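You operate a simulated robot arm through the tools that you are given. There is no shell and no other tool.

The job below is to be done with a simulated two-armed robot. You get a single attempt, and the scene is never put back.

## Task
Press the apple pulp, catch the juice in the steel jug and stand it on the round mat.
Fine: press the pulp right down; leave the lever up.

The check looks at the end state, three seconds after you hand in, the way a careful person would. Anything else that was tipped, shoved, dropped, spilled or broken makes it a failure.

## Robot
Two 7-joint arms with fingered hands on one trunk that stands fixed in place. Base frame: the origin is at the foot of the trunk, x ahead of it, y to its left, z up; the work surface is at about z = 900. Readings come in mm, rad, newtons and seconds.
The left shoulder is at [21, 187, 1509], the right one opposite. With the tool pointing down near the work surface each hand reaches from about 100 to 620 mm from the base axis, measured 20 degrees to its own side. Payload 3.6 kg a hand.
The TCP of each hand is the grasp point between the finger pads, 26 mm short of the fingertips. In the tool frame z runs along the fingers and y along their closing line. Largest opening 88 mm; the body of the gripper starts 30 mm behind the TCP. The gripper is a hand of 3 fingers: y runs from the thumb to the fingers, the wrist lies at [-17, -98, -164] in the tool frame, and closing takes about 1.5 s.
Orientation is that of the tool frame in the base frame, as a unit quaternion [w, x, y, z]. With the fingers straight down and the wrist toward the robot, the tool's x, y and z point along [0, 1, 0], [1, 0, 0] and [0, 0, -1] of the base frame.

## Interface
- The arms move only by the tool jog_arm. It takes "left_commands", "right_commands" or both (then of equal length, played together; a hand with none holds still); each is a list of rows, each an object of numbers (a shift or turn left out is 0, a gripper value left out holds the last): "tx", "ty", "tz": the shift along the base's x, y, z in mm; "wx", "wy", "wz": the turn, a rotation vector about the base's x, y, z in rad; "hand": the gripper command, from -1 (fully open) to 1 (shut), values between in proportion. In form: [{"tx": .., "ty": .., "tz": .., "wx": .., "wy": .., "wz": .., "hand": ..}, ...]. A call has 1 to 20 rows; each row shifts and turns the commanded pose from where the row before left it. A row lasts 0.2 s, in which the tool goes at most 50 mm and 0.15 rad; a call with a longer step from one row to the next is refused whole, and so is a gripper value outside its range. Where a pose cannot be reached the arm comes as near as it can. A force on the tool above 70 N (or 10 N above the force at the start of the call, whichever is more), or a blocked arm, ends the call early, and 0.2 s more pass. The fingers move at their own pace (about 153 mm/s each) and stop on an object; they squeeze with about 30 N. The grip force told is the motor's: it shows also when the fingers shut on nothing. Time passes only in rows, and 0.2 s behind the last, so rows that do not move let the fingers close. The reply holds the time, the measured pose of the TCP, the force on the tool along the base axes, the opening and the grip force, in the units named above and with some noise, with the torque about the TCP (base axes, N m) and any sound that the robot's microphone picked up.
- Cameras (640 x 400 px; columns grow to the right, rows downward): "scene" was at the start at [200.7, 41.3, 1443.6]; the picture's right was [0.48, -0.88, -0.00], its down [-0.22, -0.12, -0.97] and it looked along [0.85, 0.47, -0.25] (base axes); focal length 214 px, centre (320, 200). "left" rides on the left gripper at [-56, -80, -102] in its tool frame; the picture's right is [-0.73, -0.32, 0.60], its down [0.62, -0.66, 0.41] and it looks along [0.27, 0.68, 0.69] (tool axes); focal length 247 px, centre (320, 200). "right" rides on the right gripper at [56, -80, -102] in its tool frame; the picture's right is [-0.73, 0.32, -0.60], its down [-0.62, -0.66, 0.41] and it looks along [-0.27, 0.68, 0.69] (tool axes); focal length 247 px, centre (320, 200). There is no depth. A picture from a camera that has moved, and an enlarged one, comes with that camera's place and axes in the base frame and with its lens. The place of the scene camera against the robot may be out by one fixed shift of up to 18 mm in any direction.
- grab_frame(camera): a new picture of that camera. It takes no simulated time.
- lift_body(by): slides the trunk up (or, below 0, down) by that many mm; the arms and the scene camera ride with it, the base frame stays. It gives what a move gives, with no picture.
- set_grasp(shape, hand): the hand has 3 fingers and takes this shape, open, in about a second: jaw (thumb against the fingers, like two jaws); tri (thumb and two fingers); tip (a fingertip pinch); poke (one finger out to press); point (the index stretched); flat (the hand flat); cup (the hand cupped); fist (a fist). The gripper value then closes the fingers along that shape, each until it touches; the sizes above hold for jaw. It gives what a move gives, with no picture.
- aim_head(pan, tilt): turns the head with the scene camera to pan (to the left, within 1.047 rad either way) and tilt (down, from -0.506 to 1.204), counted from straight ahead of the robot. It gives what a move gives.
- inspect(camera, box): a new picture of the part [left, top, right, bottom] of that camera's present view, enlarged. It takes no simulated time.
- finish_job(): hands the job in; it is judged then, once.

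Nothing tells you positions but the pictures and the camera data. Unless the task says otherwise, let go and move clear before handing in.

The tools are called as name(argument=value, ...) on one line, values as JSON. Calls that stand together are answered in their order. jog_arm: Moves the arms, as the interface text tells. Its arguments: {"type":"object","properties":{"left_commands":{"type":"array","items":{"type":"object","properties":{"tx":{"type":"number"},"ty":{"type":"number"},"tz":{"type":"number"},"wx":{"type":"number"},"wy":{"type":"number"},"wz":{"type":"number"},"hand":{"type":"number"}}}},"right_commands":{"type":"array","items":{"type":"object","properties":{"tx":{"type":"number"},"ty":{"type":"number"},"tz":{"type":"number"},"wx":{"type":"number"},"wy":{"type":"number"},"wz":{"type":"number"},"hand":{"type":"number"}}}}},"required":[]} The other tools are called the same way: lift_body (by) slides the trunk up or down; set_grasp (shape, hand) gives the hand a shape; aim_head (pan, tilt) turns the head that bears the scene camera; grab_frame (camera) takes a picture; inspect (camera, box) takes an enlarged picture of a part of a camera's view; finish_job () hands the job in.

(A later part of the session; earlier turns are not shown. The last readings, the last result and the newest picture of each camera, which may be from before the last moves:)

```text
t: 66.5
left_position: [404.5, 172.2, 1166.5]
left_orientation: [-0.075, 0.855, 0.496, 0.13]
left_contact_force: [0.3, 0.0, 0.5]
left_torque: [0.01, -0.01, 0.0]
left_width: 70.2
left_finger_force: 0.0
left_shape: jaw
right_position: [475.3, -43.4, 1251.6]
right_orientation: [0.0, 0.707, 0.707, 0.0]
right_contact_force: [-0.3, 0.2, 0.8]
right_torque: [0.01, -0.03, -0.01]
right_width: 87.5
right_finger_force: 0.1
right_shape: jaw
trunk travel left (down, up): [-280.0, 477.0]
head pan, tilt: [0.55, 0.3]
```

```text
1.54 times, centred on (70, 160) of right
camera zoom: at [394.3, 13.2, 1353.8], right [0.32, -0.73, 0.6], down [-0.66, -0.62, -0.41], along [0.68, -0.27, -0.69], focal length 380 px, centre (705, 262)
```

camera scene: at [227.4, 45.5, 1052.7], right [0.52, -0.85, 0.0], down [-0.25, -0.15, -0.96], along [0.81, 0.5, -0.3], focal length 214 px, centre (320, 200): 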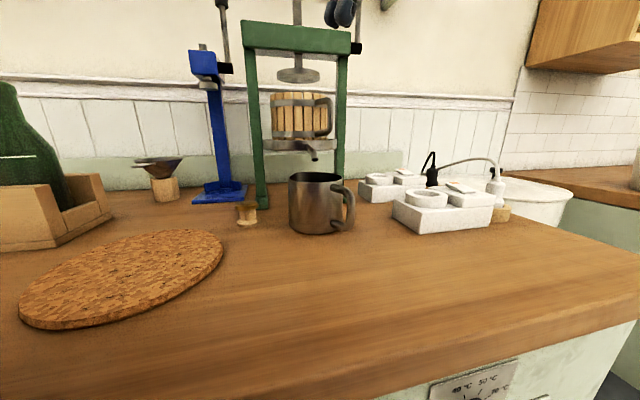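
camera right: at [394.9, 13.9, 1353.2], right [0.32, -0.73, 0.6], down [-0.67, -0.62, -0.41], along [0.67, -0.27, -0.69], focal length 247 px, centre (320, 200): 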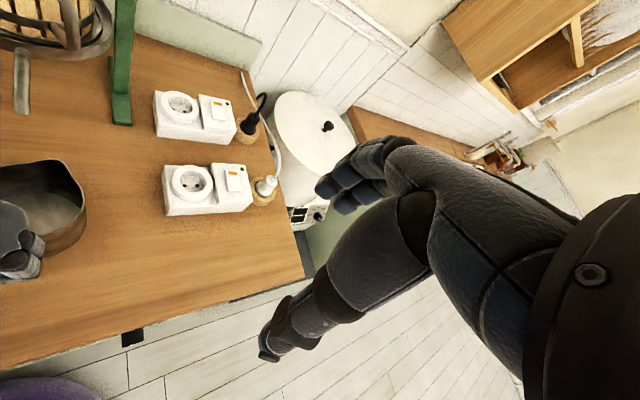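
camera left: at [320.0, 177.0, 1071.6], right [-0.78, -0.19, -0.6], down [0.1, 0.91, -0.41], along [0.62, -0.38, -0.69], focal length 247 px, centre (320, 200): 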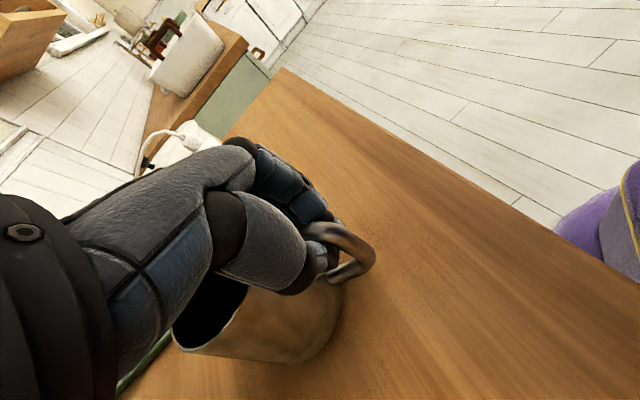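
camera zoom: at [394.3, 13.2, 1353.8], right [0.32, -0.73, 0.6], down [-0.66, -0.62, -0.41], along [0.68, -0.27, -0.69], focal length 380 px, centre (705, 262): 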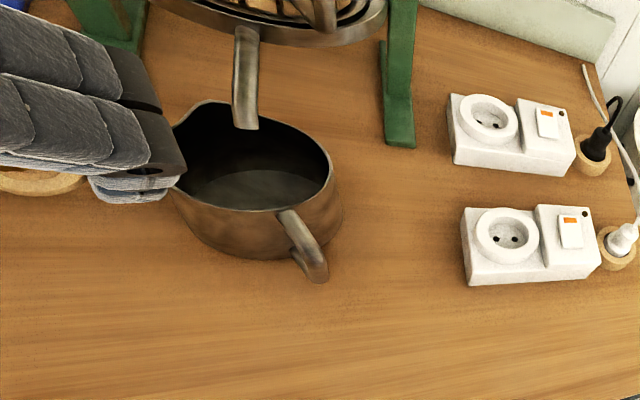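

The spout now hangs directly over the middle of the jug. Next is the lever: I'll raise the trunk so the left arm can reach it, and look at the lever closely.

lift_body(by=260)

aim_head(pan=0.4, tilt=0.2)

grab_frame(camera="scene")

grab_frame(camera="right")

grab_frame(camera="left")

```text
t: 69.1
left_position: [408.6, 170.3, 1426.0]
left_orientation: [-0.075, 0.856, 0.495, 0.13]
left_contact_force: [-1.0, 0.4, -0.8]
left_torque: [0.06, 0.0, -0.02]
left_width: 70.0
left_finger_force: 0.2
left_shape: jaw
right_position: [476.5, -43.3, 1511.1]
right_orientation: [0.0, 0.706, 0.708, -0.001]
right_contact_force: [0.8, -0.1, 0.2]
right_torque: [-0.01, -0.02, 0.01]
right_width: 88.0
right_finger_force: 0.1
right_shape: jaw
trunk travel left (down, up): [-540.0, 217.0]
head pan, tilt: [0.55, 0.3]
```

```text
t: 69.8
left_position: [408.3, 170.1, 1423.8]
left_orientation: [-0.075, 0.856, 0.495, 0.129]
left_contact_force: [0.2, -0.4, -0.4]
left_torque: [0.01, 0.01, -0.01]
left_width: 70.1
left_finger_force: 0.1
left_shape: jaw
right_position: [476.5, -42.6, 1509.9]
right_orientation: [-0.001, 0.707, 0.708, -0.001]
right_contact_force: [-0.5, -0.4, -0.8]
right_torque: [0.01, 0.0, -0.01]
right_width: 87.7
right_finger_force: 0.1
right_shape: jaw
trunk travel left (down, up): [-540.0, 217.0]
head pan, tilt: [0.4, 0.201]
```

```text
taken
camera scene: at [207.1, 32.7, 1337.1], right [0.39, -0.92, 0.0], down [-0.18, -0.08, -0.98], along [0.9, 0.38, -0.2], focal length 214 px, centre (320, 200)
```

scene: 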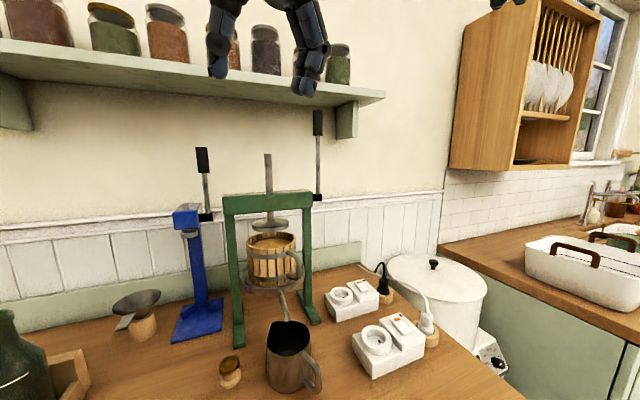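

```text
taken
camera right: at [395.0, 13.9, 1611.9], right [0.32, -0.73, 0.6], down [-0.67, -0.62, -0.41], along [0.67, -0.27, -0.69], focal length 247 px, centre (320, 200)
```

right: 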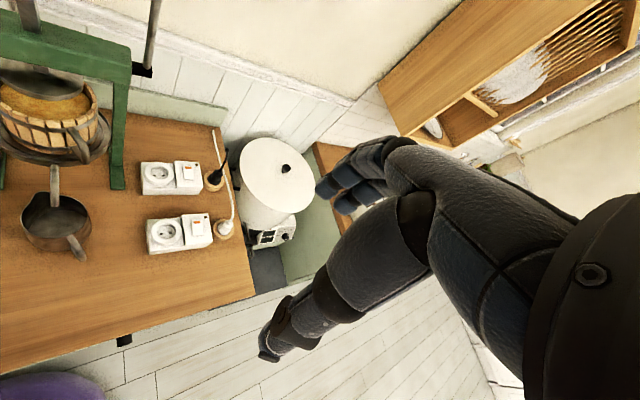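

```text
taken
camera left: at [296.8, 136.5, 1506.5], right [-0.54, -0.3, -0.79], down [-0.22, 0.95, -0.21], along [0.81, 0.06, -0.58], focal length 247 px, centre (320, 200)
```

left: 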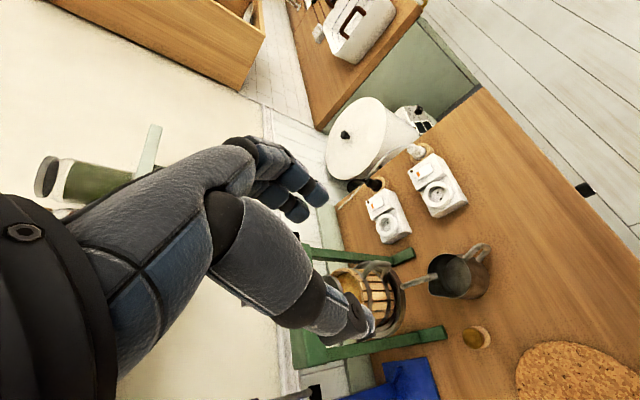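

inspect(camera="scene", box=[250, 90, 370, 230])

inspect(camera="scene", box=[220, 200, 340, 400])

```text
2.86 times, centred on (310, 160) of scene
camera zoom: at [207.1, 32.7, 1337.1], right [0.39, -0.92, 0.0], down [-0.18, -0.08, -0.98], along [0.9, 0.38, -0.2], focal length 613 px, centre (349, 314)
```

zoom: 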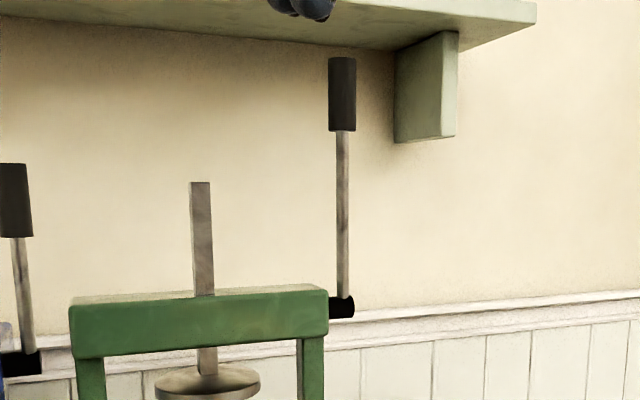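

```text
2.00 times, centred on (280, 300) of scene
camera zoom: at [207.1, 32.7, 1337.1], right [0.39, -0.92, 0.0], down [-0.18, -0.08, -0.98], along [0.9, 0.38, -0.2], focal length 429 px, centre (400, 0)
```

zoom: 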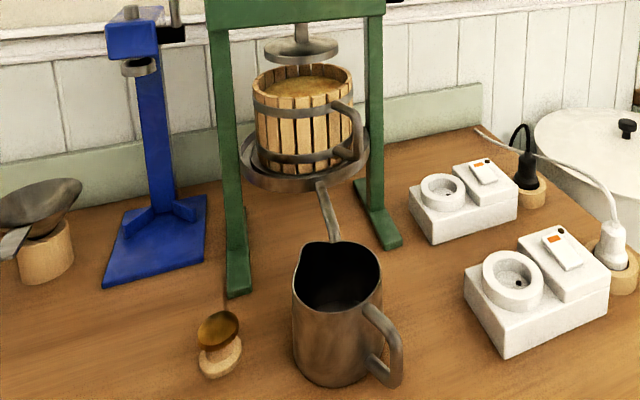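

The lever grip is centred near (730, 260, 1423), about 24 mm thick and 64 mm long, and the hub is near (726, 259, 1238). I'll orient the left hand at 45° pointing forward-down, square to the lever, and move to a pre-grasp point.

jog_arm(left_commands=[{"wz": -0.1335, "hand": -1}, {"wz": -0.1335}, {"wx": 0.0857, "wy": -0.0857}, {"wx": 0.0857, "wy": -0.0857}, {"wx": 0.0857, "wy": -0.0857}, {"wx": 0.0857, "wy": -0.0857}, {"tx": 33, "ty": 4, "tz": 10}, {"tx": 33, "ty": 4, "tz": 10}, {"tx": 33, "ty": 4, "tz": 10}, {"tx": 33, "ty": 4, "tz": 10}])

grab_frame(camera="left")

grab_frame(camera="scene")

```text
t: 72.0
left_position: [540.8, 185.6, 1464.8]
left_orientation: [-0.146, 0.854, 0.353, 0.353]
left_contact_force: [-0.3, -1.2, -0.3]
left_torque: [-0.01, -0.02, 0.02]
left_width: 87.8
left_finger_force: 0.1
left_shape: jaw
right_position: [476.7, -42.3, 1511.0]
right_orientation: [0.0, 0.707, 0.707, 0.0]
right_contact_force: [0.7, 0.4, 0.4]
right_torque: [-0.02, 0.03, 0.01]
right_width: 87.8
right_finger_force: 0.0
right_shape: jaw
trunk travel left (down, up): [-540.0, 217.0]
head pan, tilt: [0.4, 0.201]
```

```text
taken
camera left: at [405.4, 163.5, 1497.5], right [-0.29, 0.16, -0.94], down [0.05, 0.99, 0.15], along [0.95, 0.0, -0.3], focal length 247 px, centre (320, 200)
```

left: 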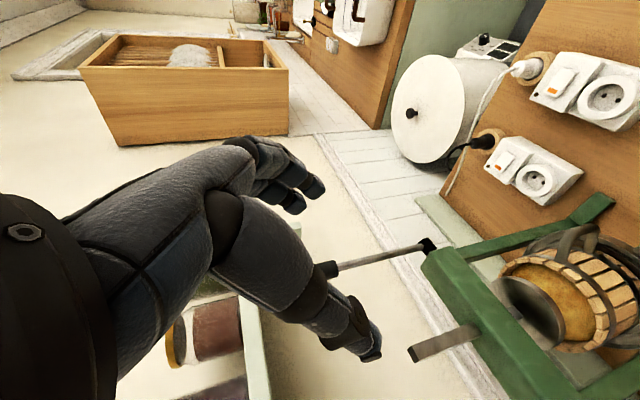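

```text
taken
camera scene: at [208.6, 32.9, 1336.8], right [0.39, -0.92, 0.0], down [-0.18, -0.08, -0.98], along [0.9, 0.38, -0.2], focal length 214 px, centre (320, 200)
```

scene: 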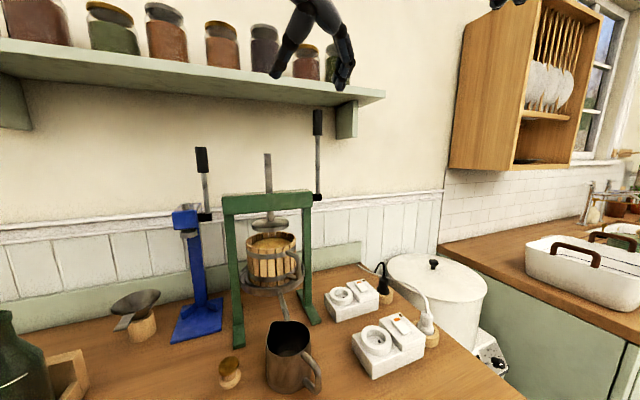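

The hub projects exactly where I expect it, so the geometry is good. I'll move to the pre-grasp point behind the lever grip.

jog_arm(left_commands=[{"tx": 40, "ty": 5, "tz": 12}, {"tx": 40, "ty": 6, "tz": 12}, {"tx": 40, "ty": 6, "tz": 12}, {"tx": 14, "ty": 3, "tz": 2}, {}])

grab_frame(camera="left")

inspect(camera="scene", box=[230, 40, 390, 220])

```text
t: 73.2
left_position: [605.6, 207.7, 1482.0]
left_orientation: [-0.147, 0.854, 0.353, 0.353]
left_contact_force: [-0.5, -0.1, 0.5]
left_torque: [0.0, -0.02, 0.02]
left_width: 87.6
left_finger_force: 0.1
left_shape: jaw
left hand out of reach, approached as far as the arm can: row 2, 3, 4
right_position: [473.5, -42.2, 1511.4]
right_orientation: [0.0, 0.707, 0.707, 0.0]
right_contact_force: [0.4, -0.3, -0.9]
right_torque: [0.03, 0.01, 0.02]
right_width: 87.7
right_finger_force: 0.1
right_shape: jaw
trunk travel left (down, up): [-540.0, 217.0]
head pan, tilt: [0.4, 0.201]
```

```text
taken
camera left: at [470.1, 184.4, 1515.3], right [-0.29, 0.16, -0.94], down [0.05, 0.99, 0.15], along [0.96, 0.0, -0.3], focal length 247 px, centre (320, 200)
```

left: 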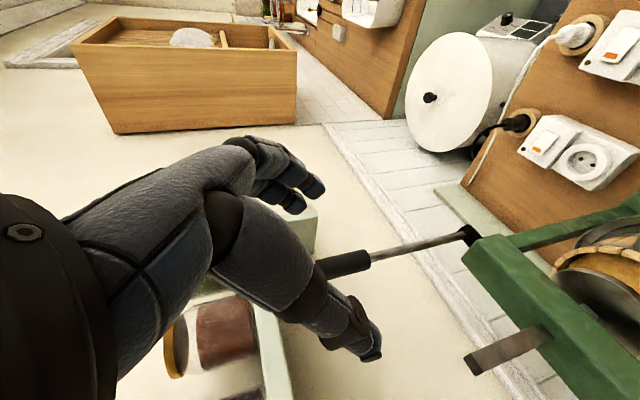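

```text
2.22 times, centred on (310, 130) of scene
camera zoom: at [206.1, 32.3, 1337.4], right [0.39, -0.92, 0.0], down [-0.18, -0.08, -0.98], along [0.9, 0.38, -0.2], focal length 477 px, centre (342, 356)
```

zoom: 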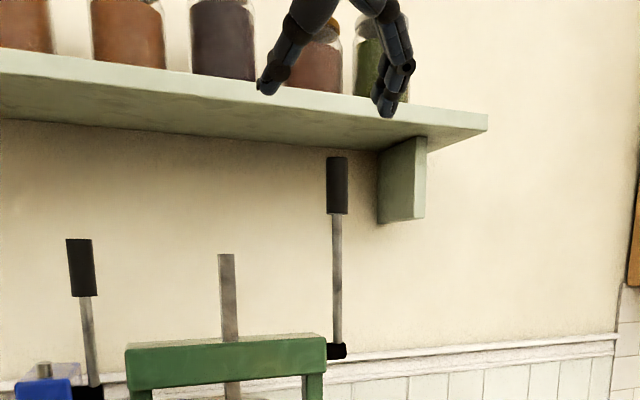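

The arm ran out of reach well short of the lever in this hand orientation. I'll pull back and turn the hand into the longest-reach posture (fingers forward, closing line vertical) to test how far it can really go.

jog_arm(left_commands=[{"tx": -40, "ty": -10}, {"tx": -40, "ty": -10}, {"wx": -0.1083, "wy": -0.0795, "wz": 0.0487}, {"wx": -0.1083, "wy": -0.0795, "wz": 0.0487}, {"wx": -0.1083, "wy": -0.0795, "wz": 0.0487}, {"wx": -0.1083, "wy": -0.0795, "wz": 0.0487}, {"wx": -0.1083, "wy": -0.0795, "wz": 0.0487}, {"wx": -0.1083, "wy": -0.0795, "wz": 0.0487}, {"wx": -0.1083, "wy": -0.0795, "wz": 0.0487}, {"wx": -0.1083, "wy": -0.0795, "wz": 0.0487}, {"wx": -0.1083, "wy": -0.0795, "wz": 0.0487}, {}])

grab_frame(camera="left")

grab_frame(camera="scene")

```text
t: 75.8
left_position: [526.5, 186.5, 1481.1]
left_orientation: [0.318, 0.558, 0.667, 0.378]
left_contact_force: [-0.1, -0.5, -0.5]
left_torque: [-0.01, 0.03, -0.04]
left_width: 87.8
left_finger_force: 0.1
left_shape: jaw
right_position: [475.3, -42.5, 1509.8]
right_orientation: [-0.001, 0.707, 0.707, 0.0]
right_contact_force: [0.7, -0.1, -0.2]
right_torque: [-0.01, -0.02, 0.06]
right_width: 87.9
right_finger_force: 0.1
right_shape: jaw
trunk travel left (down, up): [-540.0, 217.0]
head pan, tilt: [0.4, 0.201]
```

```text
taken
camera left: at [410.6, 108.6, 1466.1], right [0.47, -0.66, -0.58], down [-0.1, 0.61, -0.78], along [0.88, 0.43, 0.23], focal length 247 px, centre (320, 200)
```

left: 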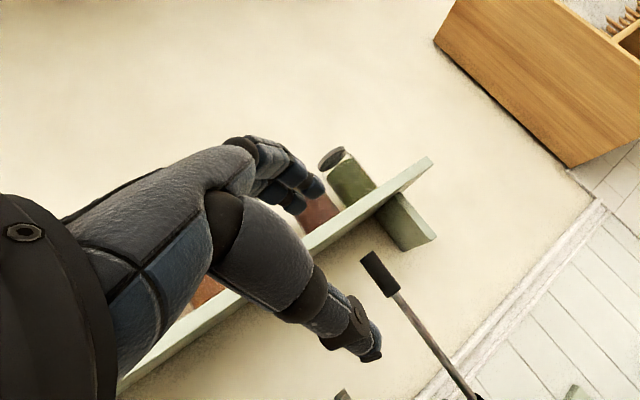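

```text
taken
camera scene: at [206.8, 32.7, 1337.2], right [0.39, -0.92, 0.0], down [-0.18, -0.08, -0.98], along [0.9, 0.38, -0.2], focal length 214 px, centre (320, 200)
```

scene: 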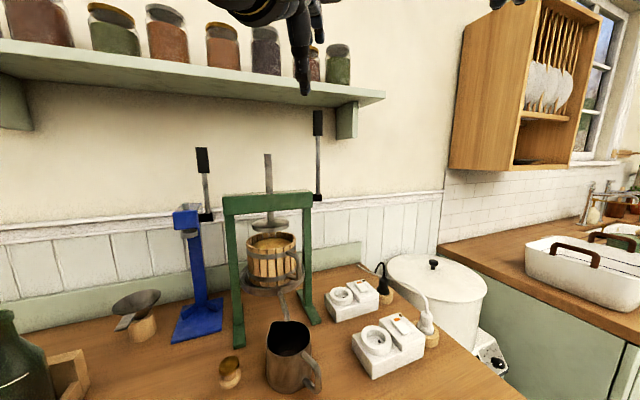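

That posture is reachable. Now I'll extend forward, staying to the right of the lever, to measure the real reach limit.

jog_arm(left_commands=[{"tx": 40, "ty": 4, "tz": -10}, {"tx": 40, "ty": 4, "tz": -10}, {"tx": 40, "ty": 4, "tz": -10}, {"tx": 30, "ty": 2, "tz": -10}, {}])

grab_frame(camera="left")

grab_frame(camera="scene")

```text
t: 77.0
left_position: [668.4, 210.6, 1443.7]
left_orientation: [0.318, 0.56, 0.665, 0.378]
left_contact_force: [-0.5, 0.3, -0.5]
left_torque: [0.04, 0.0, -0.01]
left_width: 87.8
left_finger_force: 0.1
left_shape: jaw
left hand out of reach, approached as far as the arm can: row 4
right_position: [475.4, -42.5, 1510.3]
right_orientation: [-0.001, 0.706, 0.708, -0.001]
right_contact_force: [-0.1, 0.4, 0.5]
right_torque: [-0.01, 0.02, 0.0]
right_width: 87.7
right_finger_force: 0.1
right_shape: jaw
trunk travel left (down, up): [-540.0, 217.0]
head pan, tilt: [0.4, 0.201]
```

```text
taken
camera left: at [552.4, 133.4, 1428.9], right [0.47, -0.66, -0.58], down [-0.1, 0.62, -0.78], along [0.88, 0.42, 0.23], focal length 247 px, centre (320, 200)
```

left: 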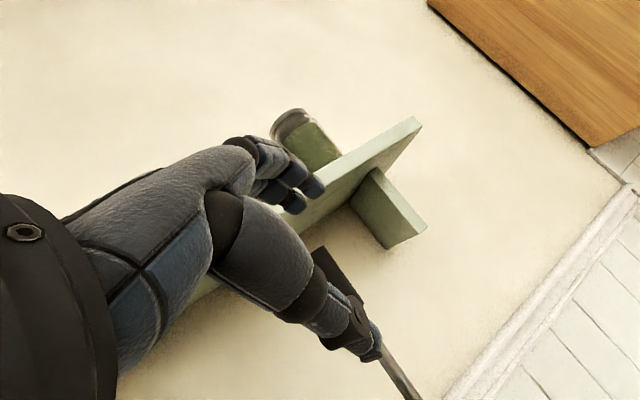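

```text
taken
camera scene: at [206.8, 32.4, 1337.2], right [0.39, -0.92, 0.0], down [-0.18, -0.08, -0.98], along [0.9, 0.38, -0.2], focal length 214 px, centre (320, 200)
```

scene: 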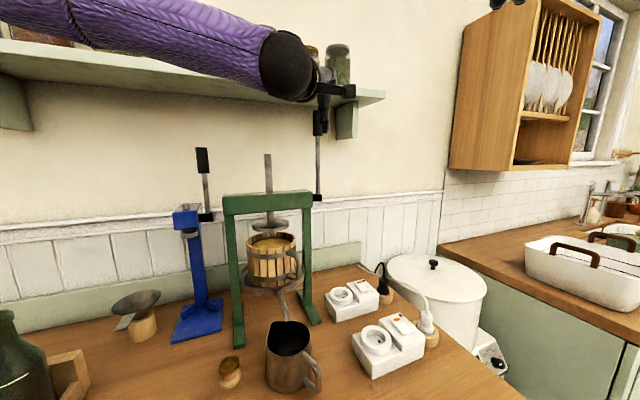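

The arm's full reach puts the TCP about 650 mm from the shoulder, while the upright lever is 713 mm away, so it can't be grasped there. A stretched index finger might pass beside the lever and push it sideways and forward, since its hinge only allows the pull direction. I'll back off and switch to the point shape to see how far the finger extends.

jog_arm(left_commands=[{"tx": -40, "ty": -5}, {"tx": -40, "ty": -5}, {"tx": -40, "ty": -5}])

set_grasp(hand="left", shape="point")

grab_frame(camera="left")

aim_head(pan=0.3, tilt=0.0)

grab_frame(camera="scene")

```text
t: 77.8
left_position: [544.3, 195.1, 1445.0]
left_orientation: [0.317, 0.559, 0.666, 0.378]
left_contact_force: [0.4, 0.0, 0.4]
left_torque: [-0.01, 0.03, -0.01]
left_width: 87.9
left_finger_force: 0.1
left_shape: jaw
right_position: [475.9, -42.3, 1510.9]
right_orientation: [0.0, 0.707, 0.707, 0.0]
right_contact_force: [0.2, -0.8, 0.3]
right_torque: [-0.02, -0.04, -0.01]
right_width: 87.8
right_finger_force: 0.1
right_shape: jaw
trunk travel left (down, up): [-540.0, 217.0]
head pan, tilt: [0.4, 0.201]
```

```text
t: 78.7
left_position: [544.9, 196.0, 1444.5]
left_orientation: [0.316, 0.559, 0.667, 0.378]
left_contact_force: [0.1, -1.0, 0.1]
left_torque: [0.0, -0.02, 0.0]
left_width: 82.7
left_finger_force: 0.1
left_shape: point
right_position: [476.0, -42.3, 1511.4]
right_orientation: [-0.002, 0.707, 0.707, -0.001]
right_contact_force: [0.5, 0.1, -0.2]
right_torque: [0.01, -0.01, -0.04]
right_width: 88.0
right_finger_force: 0.0
right_shape: jaw
trunk travel left (down, up): [-540.0, 217.0]
head pan, tilt: [0.4, 0.201]
```

```text
taken
camera left: at [428.9, 117.5, 1428.8], right [0.47, -0.66, -0.58], down [-0.1, 0.62, -0.78], along [0.88, 0.43, 0.23], focal length 247 px, centre (320, 200)
```

left: 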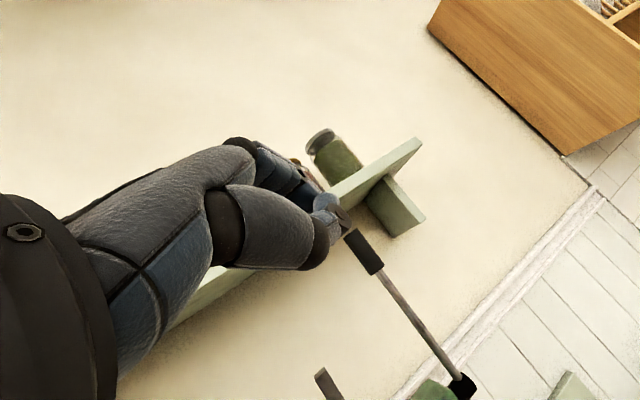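

```text
t: 79.5
left_position: [546.4, 195.3, 1444.2]
left_orientation: [0.317, 0.559, 0.666, 0.378]
left_contact_force: [-0.7, -0.1, 0.7]
left_torque: [0.01, -0.02, 0.02]
left_width: 82.5
left_finger_force: 0.2
left_shape: point
right_position: [475.5, -42.0, 1510.1]
right_orientation: [0.0, 0.707, 0.707, -0.001]
right_contact_force: [-0.2, 0.5, 0.0]
right_torque: [-0.01, -0.02, 0.02]
right_width: 87.6
right_finger_force: 0.0
right_shape: jaw
trunk travel left (down, up): [-540.0, 217.0]
head pan, tilt: [0.3, 0.0]
```

```text
taken
camera scene: at [207.3, 23.0, 1355.5], right [0.3, -0.96, 0.0], down [0.0, 0.0, -1.0], along [0.96, 0.3, 0.0], focal length 214 px, centre (320, 200)
```

scene: 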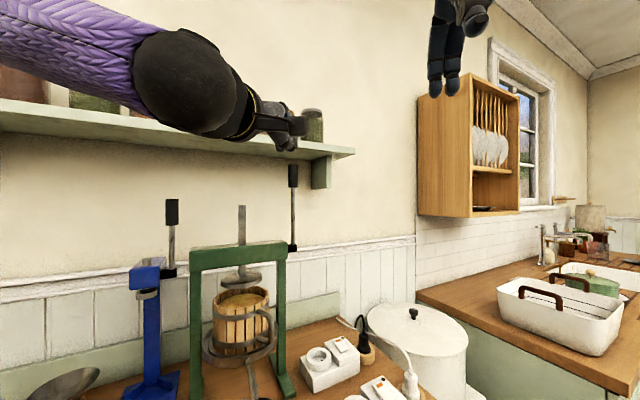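

inspect(camera="scene", box=[180, 60, 360, 220])

inspect(camera="left", box=[180, 100, 420, 300])

grab_frame(camera="right")

```text
2.50 times, centred on (270, 140) of scene
camera zoom: at [207.3, 23.0, 1355.5], right [0.3, -0.96, 0.0], down [0.0, 0.0, -1.0], along [0.96, 0.3, 0.0], focal length 536 px, centre (445, 350)
```

zoom: 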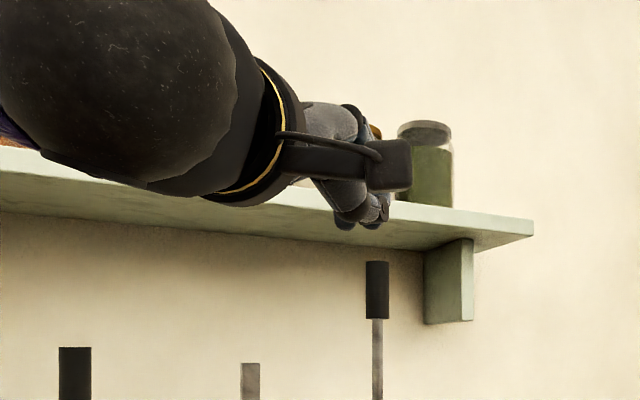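

```text
2.00 times, centred on (300, 200) of left
camera zoom: at [428.9, 117.5, 1428.8], right [0.47, -0.66, -0.58], down [-0.1, 0.62, -0.78], along [0.88, 0.43, 0.23], focal length 494 px, centre (360, 200)
```

zoom: 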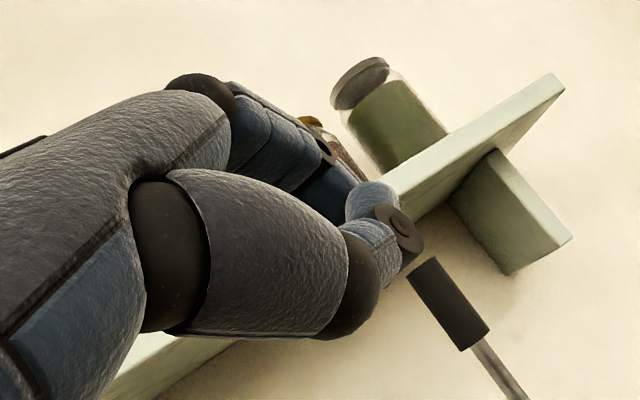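

```text
taken
camera right: at [395.1, 13.8, 1611.9], right [0.32, -0.73, 0.6], down [-0.67, -0.62, -0.41], along [0.67, -0.27, -0.69], focal length 247 px, centre (320, 200)
```

right: 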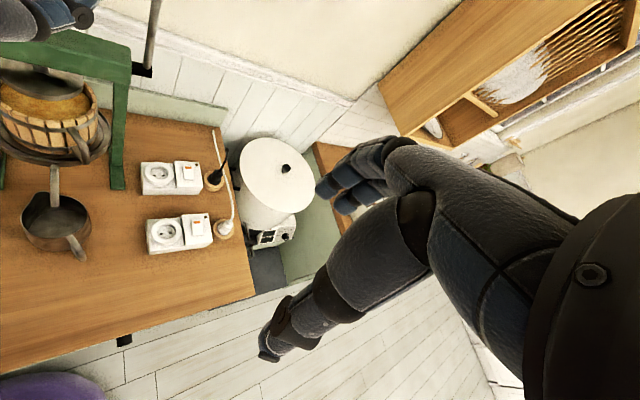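

I can't see the index tip well. I'll turn the right hand so its camera can watch the left hand and the lever.

jog_arm(right_commands=[{"wz": 0.15, "tx": -10, "ty": -15}, {"wz": 0.15, "tx": -10, "ty": -15}, {"wz": 0.15, "tx": -10, "ty": -15}, {"wz": 0.15, "tx": -10, "ty": -15}, {"wz": 0.15, "tx": -10, "ty": -10}, {"wz": 0.15, "tx": -10, "ty": -10}])

grab_frame(camera="right")

```text
t: 80.8
left_position: [544.3, 194.2, 1443.0]
left_orientation: [0.318, 0.56, 0.666, 0.377]
left_contact_force: [0.4, 0.5, -0.1]
left_torque: [-0.01, 0.01, 0.01]
left_width: 82.7
left_finger_force: 0.2
left_shape: point
right_position: [415.9, -124.8, 1510.4]
right_orientation: [0.0, 0.327, 0.945, 0.0]
right_contact_force: [-0.7, -0.2, -0.3]
right_torque: [0.06, 0.01, -0.01]
right_width: 87.9
right_finger_force: 0.0
right_shape: jaw
trunk travel left (down, up): [-540.0, 217.0]
head pan, tilt: [0.3, 0.0]
```

```text
taken
camera right: at [320.9, -151.3, 1611.8], right [0.77, -0.2, 0.6], down [0.08, -0.91, -0.41], along [0.63, 0.36, -0.69], focal length 247 px, centre (320, 200)
```

right: 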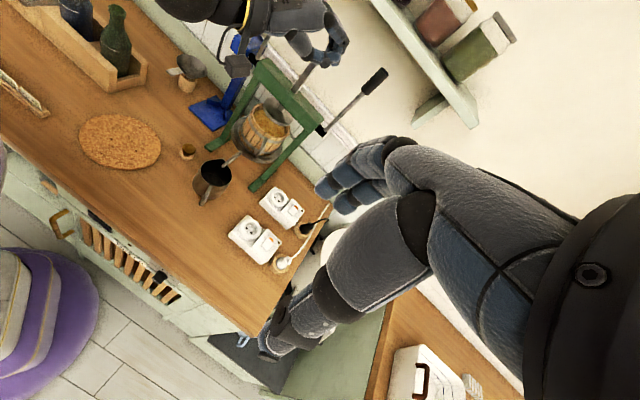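

inspect(camera="right", box=[220, 0, 420, 150])

inspect(camera="right", box=[170, 60, 330, 220])

```text
2.67 times, centred on (320, 75) of right
camera zoom: at [320.9, -151.3, 1611.8], right [0.77, -0.2, 0.6], down [0.08, -0.91, -0.41], along [0.63, 0.36, -0.69], focal length 659 px, centre (320, 533)
```

zoom: 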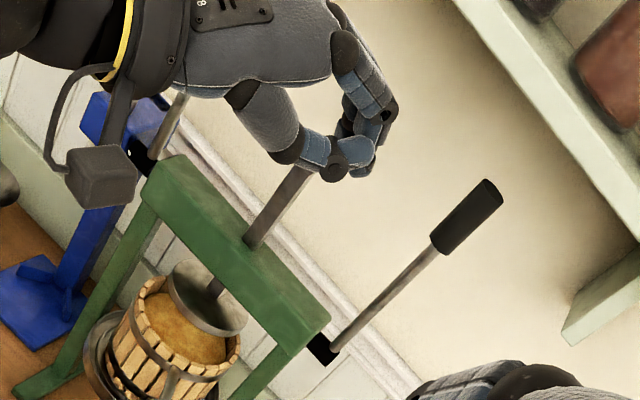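

```text
2.50 times, centred on (250, 140) of right
camera zoom: at [320.9, -151.3, 1611.8], right [0.77, -0.2, 0.6], down [0.08, -0.91, -0.41], along [0.63, 0.36, -0.69], focal length 617 px, centre (495, 350)
```

zoom: 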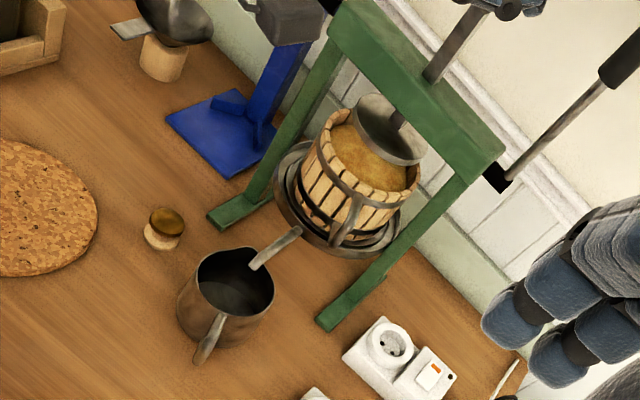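

inspect(camera="right", box=[280, 0, 370, 75])

set_grasp(hand="left", shape="flat")

inspect(camera="right", box=[270, 0, 390, 100])

grab_frame(camera="left")

```text
5.33 times, centred on (325, 38) of right
camera zoom: at [320.9, -151.3, 1611.8], right [0.77, -0.2, 0.6], down [0.08, -0.91, -0.41], along [0.63, 0.36, -0.69], focal length 1317 px, centre (293, 1067)
```

zoom: 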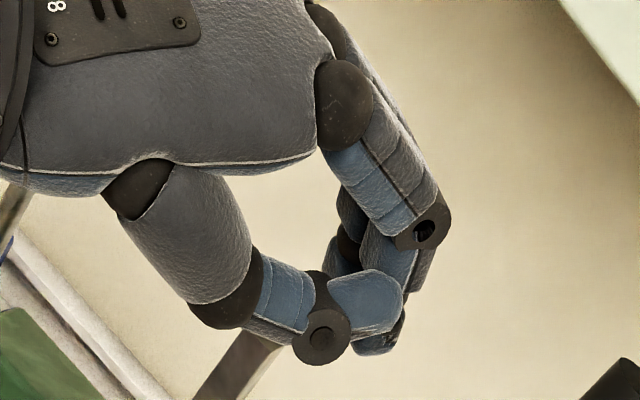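

```text
t: 81.8
left_position: [545.2, 194.8, 1444.3]
left_orientation: [0.317, 0.56, 0.666, 0.377]
left_contact_force: [0.2, 0.6, 0.3]
left_torque: [0.0, 0.03, 0.0]
left_width: 82.9
left_finger_force: 0.2
left_shape: flat
right_position: [417.0, -122.8, 1511.4]
right_orientation: [0.0, 0.33, 0.944, 0.0]
right_contact_force: [-0.2, 0.9, -0.6]
right_torque: [-0.03, 0.02, 0.01]
right_width: 87.7
right_finger_force: 0.0
right_shape: jaw
trunk travel left (down, up): [-540.0, 217.0]
head pan, tilt: [0.3, 0.0]
```

```text
4.00 times, centred on (330, 50) of right
camera zoom: at [321.0, -150.0, 1612.0], right [0.77, -0.21, 0.6], down [0.07, -0.91, -0.41], along [0.63, 0.36, -0.69], focal length 988 px, centre (280, 800)
```

zoom: 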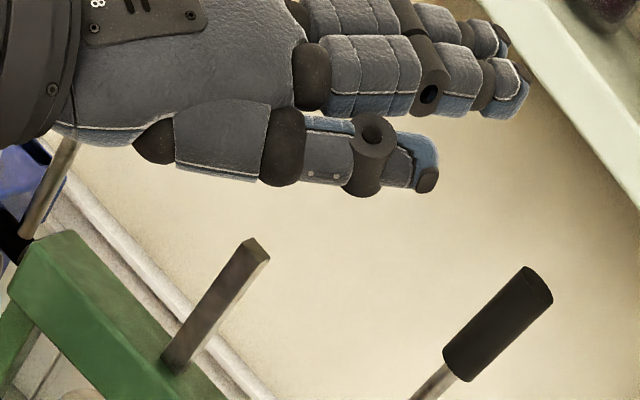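

```text
taken
camera left: at [428.7, 117.4, 1428.8], right [0.47, -0.66, -0.58], down [-0.1, 0.62, -0.78], along [0.88, 0.43, 0.23], focal length 247 px, centre (320, 200)
```

left: 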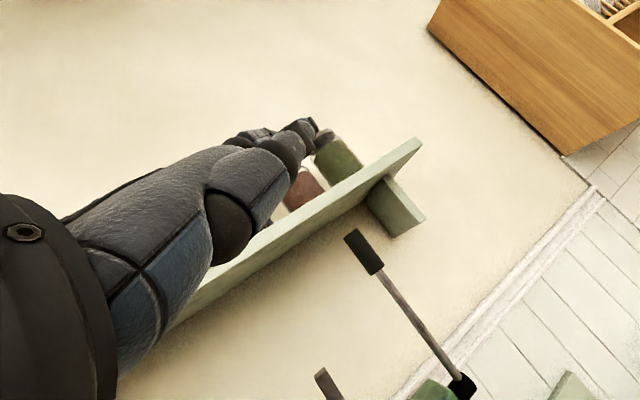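

In the flat shape the fingers reach about 250 mm past the wrist, just enough to touch the lever's top end from above. My plan is to press lightly down on the lever's end with the flat fingers and drag it toward the robot by friction, then push it from above once it leans into reach. I'll raise the trunk so the shoulder is level with the lever top.

lift_body(by=66)

jog_arm(left_commands=[{"tx": 0, "tz": 0, "wx": -0.019, "wy": 0.108, "wz": -0.025}, {"wx": -0.019, "wy": 0.108, "wz": -0.025}, {"wx": -0.019, "wy": 0.108, "wz": -0.02}])

inspect(camera="right", box=[230, 0, 430, 150])

grab_frame(camera="left")

grab_frame(camera="scene")

```text
t: 82.8
left_position: [549.7, 195.5, 1509.1]
left_orientation: [0.317, 0.559, 0.666, 0.378]
left_contact_force: [-0.5, 0.3, -0.8]
left_torque: [0.02, 0.01, -0.02]
left_width: 82.5
left_finger_force: 0.1
left_shape: flat
right_position: [414.6, -122.1, 1577.2]
right_orientation: [0.0, 0.329, 0.944, -0.002]
right_contact_force: [0.1, -0.8, -0.5]
right_torque: [0.02, 0.0, -0.01]
right_width: 87.5
right_finger_force: 0.0
right_shape: jaw
trunk travel left (down, up): [-606.0, 151.0]
head pan, tilt: [0.3, 0.0]
```

```text
t: 83.6
left_position: [546.9, 196.0, 1508.9]
left_orientation: [0.233, 0.627, 0.699, 0.251]
left_contact_force: [0.1, -0.1, 0.0]
left_torque: [0.03, -0.04, 0.0]
left_width: 82.8
left_finger_force: 0.1
left_shape: flat
right_position: [416.3, -122.8, 1576.5]
right_orientation: [0.0, 0.329, 0.944, 0.0]
right_contact_force: [0.4, 0.4, -0.6]
right_torque: [0.04, -0.01, 0.01]
right_width: 87.6
right_finger_force: 0.1
right_shape: jaw
trunk travel left (down, up): [-606.0, 151.0]
head pan, tilt: [0.3, 0.0]
```

```text
2.67 times, centred on (330, 75) of right
camera zoom: at [321.1, -150.2, 1677.9], right [0.77, -0.21, 0.6], down [0.07, -0.91, -0.41], along [0.63, 0.36, -0.69], focal length 659 px, centre (293, 533)
```

zoom: 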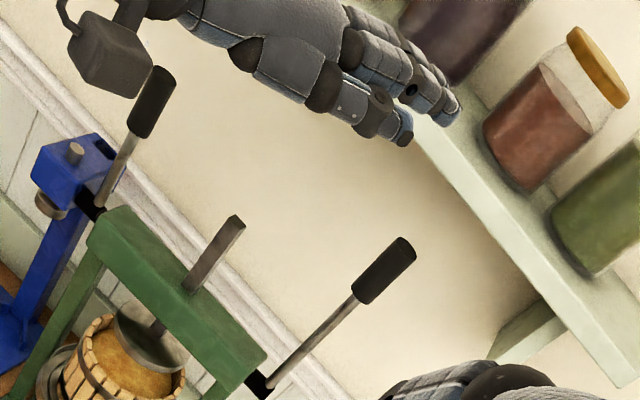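

```text
taken
camera left: at [427.3, 126.9, 1537.8], right [0.22, -0.72, -0.65], down [-0.31, 0.58, -0.75], along [0.93, 0.37, -0.09], focal length 247 px, centre (320, 200)
```

left: 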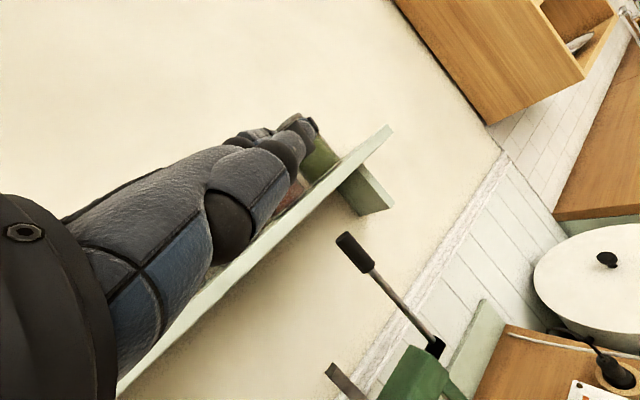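

```text
taken
camera scene: at [205.2, 22.8, 1422.8], right [0.3, -0.96, 0.0], down [0.0, 0.0, -1.0], along [0.96, 0.3, 0.0], focal length 214 px, centre (320, 200)
```

scene: 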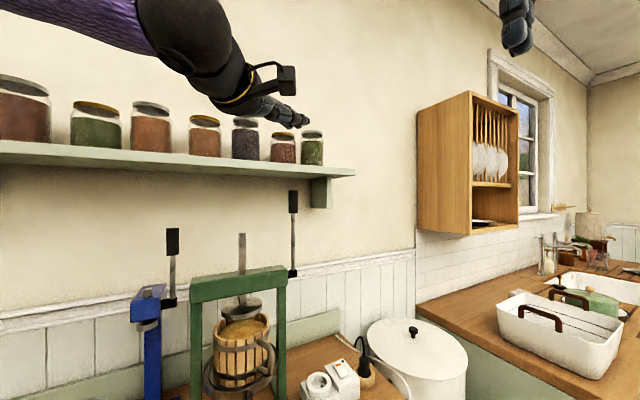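

The fingertips sit where the geometry predicts. I'll lower the hand below shelf height first, then extend forward so the fingertips hover just above the lever's end.

jog_arm(left_commands=[{"tz": -45}, {"tz": -40}, {"tx": 35, "ty": 17}, {"tx": 35, "ty": 17}, {"tx": 20, "ty": 10}])

inspect(camera="right", box=[230, 0, 430, 150])

grab_frame(camera="left")

inspect(camera="scene", box=[210, 80, 370, 260])

```text
t: 84.8
left_position: [638.9, 238.7, 1425.9]
left_orientation: [0.234, 0.626, 0.7, 0.251]
left_contact_force: [-0.3, 0.3, 0.0]
left_torque: [-0.02, 0.04, -0.03]
left_width: 82.6
left_finger_force: 0.1
left_shape: flat
right_position: [415.7, -122.3, 1575.7]
right_orientation: [0.0, 0.329, 0.944, -0.001]
right_contact_force: [0.1, 1.3, 0.5]
right_torque: [-0.02, 0.0, 0.01]
right_width: 87.5
right_finger_force: 0.1
right_shape: jaw
trunk travel left (down, up): [-606.0, 151.0]
head pan, tilt: [0.3, 0.0]
```

```text
2.67 times, centred on (330, 75) of right
camera zoom: at [321.4, -150.1, 1677.8], right [0.77, -0.21, 0.6], down [0.07, -0.91, -0.41], along [0.63, 0.36, -0.69], focal length 659 px, centre (293, 533)
```

zoom: 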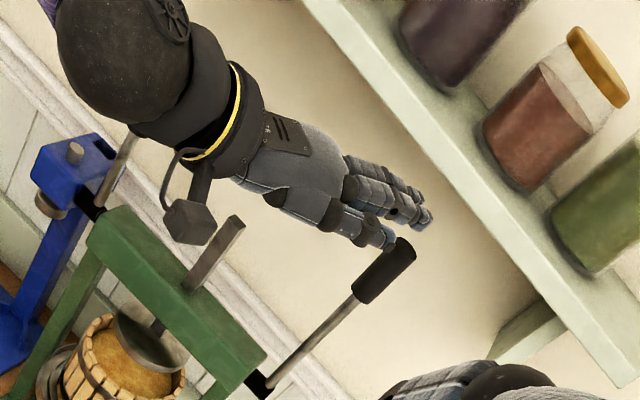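

```text
taken
camera left: at [517.6, 170.2, 1453.2], right [0.22, -0.72, -0.65], down [-0.31, 0.59, -0.75], along [0.93, 0.37, -0.09], focal length 247 px, centre (320, 200)
```

left: 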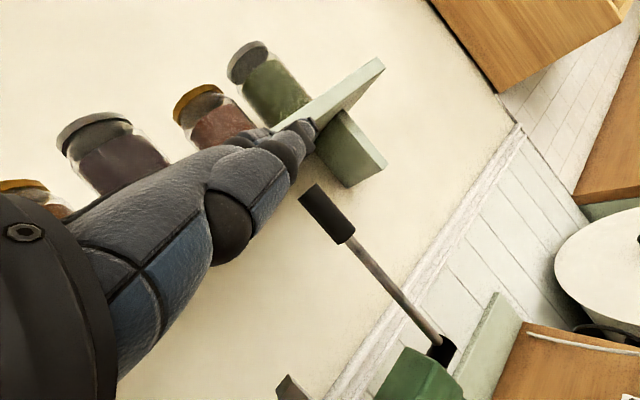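

```text
2.22 times, centred on (290, 170) of scene
camera zoom: at [205.4, 23.0, 1422.8], right [0.3, -0.96, 0.0], down [0.0, 0.0, -1.0], along [0.96, 0.3, 0.0], focal length 477 px, centre (387, 267)
```

zoom: 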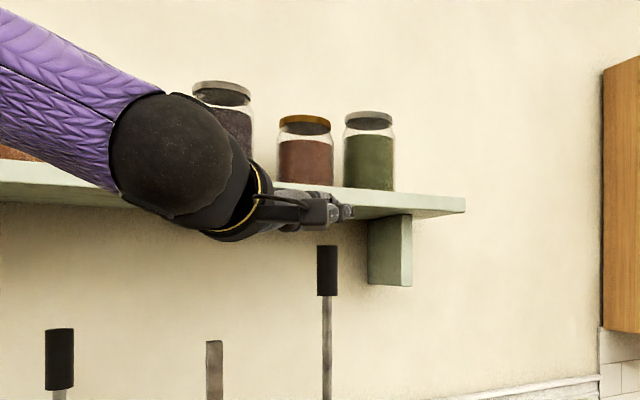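

The fingertips are at about (709, 247, 1488), and the lever end is near (728, 254, 1452). I'll extend over it and then lower slowly until contact.

jog_arm(left_commands=[{"tx": 10, "ty": 4}, {"tx": 9.4, "ty": 3.2}, {"tz": -8}, {"tz": -8}])

inspect(camera="right", box=[260, 30, 380, 120])

inspect(camera="left", box=[220, 80, 420, 280])

inspect(camera="scene", box=[210, 80, 370, 260])

```text
t: 85.8
left_position: [657.6, 247.5, 1410.2]
left_orientation: [0.234, 0.626, 0.7, 0.252]
left_contact_force: [0.1, -0.3, -1.1]
left_torque: [0.02, 0.01, 0.02]
left_width: 82.8
left_finger_force: 0.1
left_shape: flat
right_position: [417.4, -122.1, 1575.8]
right_orientation: [0.0, 0.329, 0.944, -0.001]
right_contact_force: [0.3, -0.5, 0.6]
right_torque: [0.0, -0.01, -0.01]
right_width: 87.7
right_finger_force: 0.0
right_shape: jaw
trunk travel left (down, up): [-606.0, 151.0]
head pan, tilt: [0.3, 0.0]
```

```text
4.44 times, centred on (320, 75) of right
camera zoom: at [321.7, -149.9, 1677.8], right [0.77, -0.21, 0.6], down [0.07, -0.91, -0.41], along [0.63, 0.36, -0.69], focal length 1098 px, centre (320, 756)
```

zoom: 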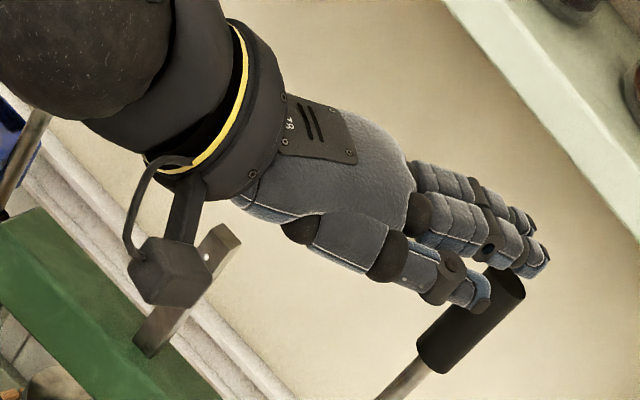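

```text
2.00 times, centred on (320, 180) of left
camera zoom: at [537.6, 178.3, 1436.9], right [0.22, -0.72, -0.65], down [-0.3, 0.59, -0.75], along [0.93, 0.37, -0.09], focal length 494 px, centre (320, 240)
```

zoom: 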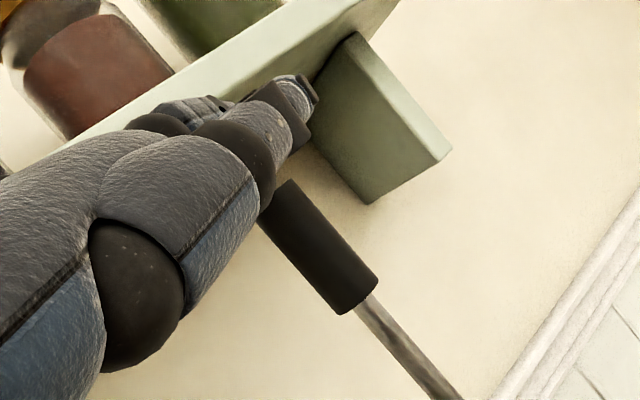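

```text
2.22 times, centred on (290, 170) of scene
camera zoom: at [205.7, 23.1, 1422.7], right [0.3, -0.96, 0.0], down [0.0, 0.0, -1.0], along [0.96, 0.3, 0.0], focal length 477 px, centre (387, 267)
```

zoom: 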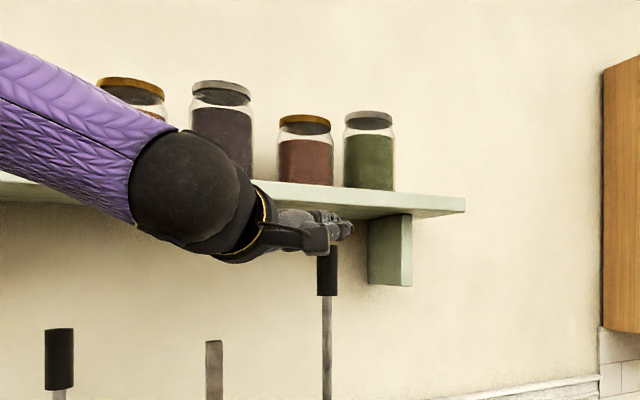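

The fingers lie over the lever's end. I'll lower in small steps until I feel contact.

jog_arm(left_commands=[{"tx": 2, "tz": -4}, {"tz": -4}, {}])

jog_arm(left_commands=[{"tz": -4}, {}])

```text
t: 86.6
left_position: [658.7, 248.7, 1400.6]
left_orientation: [0.234, 0.627, 0.699, 0.252]
left_contact_force: [0.6, -0.4, -0.3]
left_torque: [-0.01, 0.01, -0.01]
left_width: 82.7
left_finger_force: 0.0
left_shape: flat
right_position: [416.1, -122.8, 1577.1]
right_orientation: [0.0, 0.328, 0.945, -0.001]
right_contact_force: [0.6, 0.0, 0.5]
right_torque: [0.01, -0.02, -0.01]
right_width: 87.5
right_finger_force: 0.0
right_shape: jaw
trunk travel left (down, up): [-606.0, 151.0]
head pan, tilt: [0.3, 0.0]
```

```text
t: 87.2
left_position: [658.1, 248.0, 1396.7]
left_orientation: [0.234, 0.626, 0.699, 0.253]
left_contact_force: [0.2, 0.1, -0.2]
left_torque: [-0.03, 0.0, 0.03]
left_width: 82.7
left_finger_force: 0.0
left_shape: flat
right_position: [416.2, -122.6, 1576.8]
right_orientation: [0.0, 0.329, 0.944, -0.001]
right_contact_force: [0.0, 0.0, -0.6]
right_torque: [-0.01, -0.01, -0.01]
right_width: 87.7
right_finger_force: 0.0
right_shape: jaw
trunk travel left (down, up): [-606.0, 151.0]
head pan, tilt: [0.3, 0.0]
```

inspect(camera="right", box=[290, 40, 370, 100])

inspect(camera="scene", box=[260, 130, 340, 190])

inspect(camera="left", box=[240, 100, 400, 260])

```text
6.67 times, centred on (330, 70) of right
camera zoom: at [321.3, -150.1, 1677.9], right [0.77, -0.21, 0.6], down [0.07, -0.91, -0.41], along [0.63, 0.36, -0.69], focal length 1646 px, centre (253, 1067)
```

zoom: 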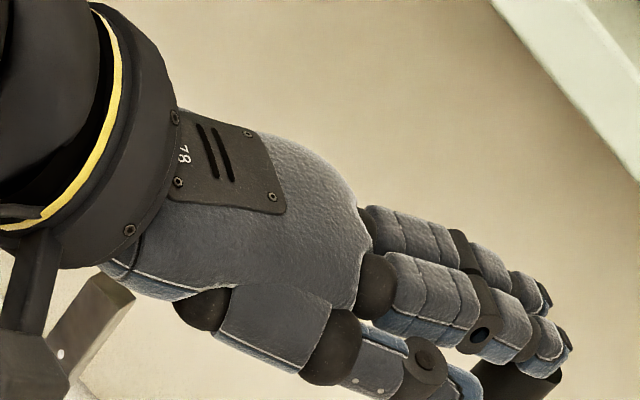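

```text
6.67 times, centred on (300, 160) of scene
camera zoom: at [205.4, 22.9, 1422.8], right [0.3, -0.96, 0.0], down [0.0, 0.0, -1.0], along [0.96, 0.3, 0.0], focal length 1430 px, centre (453, 467)
```

zoom: 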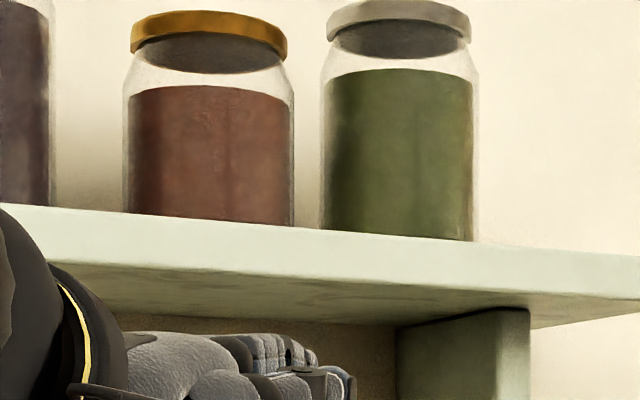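

```text
2.50 times, centred on (320, 180) of left
camera zoom: at [538.3, 178.6, 1424.8], right [0.22, -0.72, -0.65], down [-0.31, 0.59, -0.75], along [0.93, 0.37, -0.09], focal length 617 px, centre (320, 250)
```

zoom: 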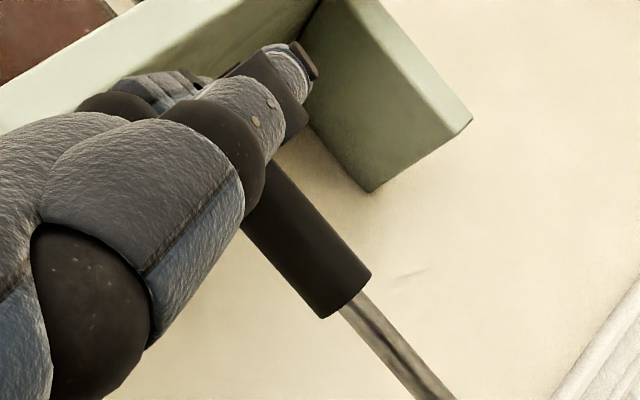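

No contact yet. Lowering further in small steps.

jog_arm(left_commands=[{"tz": -3}, {}])

jog_arm(left_commands=[{"tz": -3}, {}])

jog_arm(left_commands=[{"tz": -3}, {}])

inspect(camera="right", box=[290, 50, 370, 110])

```text
t: 87.8
left_position: [659.2, 248.3, 1393.8]
left_orientation: [0.235, 0.626, 0.699, 0.253]
left_contact_force: [0.0, 0.0, -0.3]
left_torque: [0.0, 0.02, 0.0]
left_width: 82.5
left_finger_force: 0.0
left_shape: flat
right_position: [416.3, -123.0, 1577.3]
right_orientation: [0.0, 0.329, 0.944, -0.001]
right_contact_force: [-0.1, -0.2, 0.2]
right_torque: [0.01, -0.02, 0.01]
right_width: 87.5
right_finger_force: 0.0
right_shape: jaw
trunk travel left (down, up): [-606.0, 151.0]
head pan, tilt: [0.3, 0.0]
```

```text
t: 88.4
left_position: [658.1, 247.7, 1391.9]
left_orientation: [0.234, 0.626, 0.7, 0.253]
left_contact_force: [-0.7, 0.2, 1.1]
left_torque: [-0.02, -0.03, -0.03]
left_width: 0.0
left_finger_force: 0.2
left_shape: flat
right_position: [414.3, -123.6, 1576.3]
right_orientation: [0.0, 0.329, 0.944, 0.0]
right_contact_force: [0.1, -0.3, -0.4]
right_torque: [-0.01, -0.02, 0.03]
right_width: 87.5
right_finger_force: 0.0
right_shape: jaw
trunk travel left (down, up): [-606.0, 151.0]
head pan, tilt: [0.3, 0.0]
```

```text
t: 89.0
left_position: [659.0, 248.1, 1389.9]
left_orientation: [0.234, 0.626, 0.7, 0.252]
left_contact_force: [-1.3, -0.3, 0.7]
left_torque: [0.04, -0.15, -0.01]
left_width: 0.1
left_finger_force: 0.1
left_shape: flat
right_position: [415.7, -123.1, 1576.6]
right_orientation: [0.0, 0.329, 0.944, 0.0]
right_contact_force: [-0.5, -0.3, -0.5]
right_torque: [-0.01, -0.01, 0.0]
right_width: 87.8
right_finger_force: 0.1
right_shape: jaw
trunk travel left (down, up): [-606.0, 151.0]
head pan, tilt: [0.3, 0.0]
```

```text
6.67 times, centred on (330, 80) of right
camera zoom: at [320.9, -150.2, 1677.9], right [0.77, -0.21, 0.6], down [0.07, -0.91, -0.41], along [0.63, 0.36, -0.69], focal length 1646 px, centre (253, 1000)
```

zoom: 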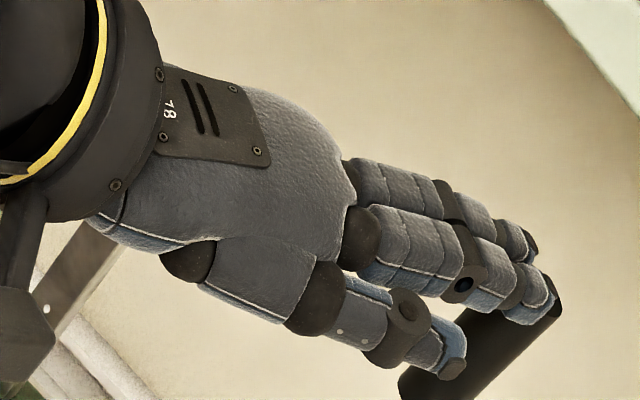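

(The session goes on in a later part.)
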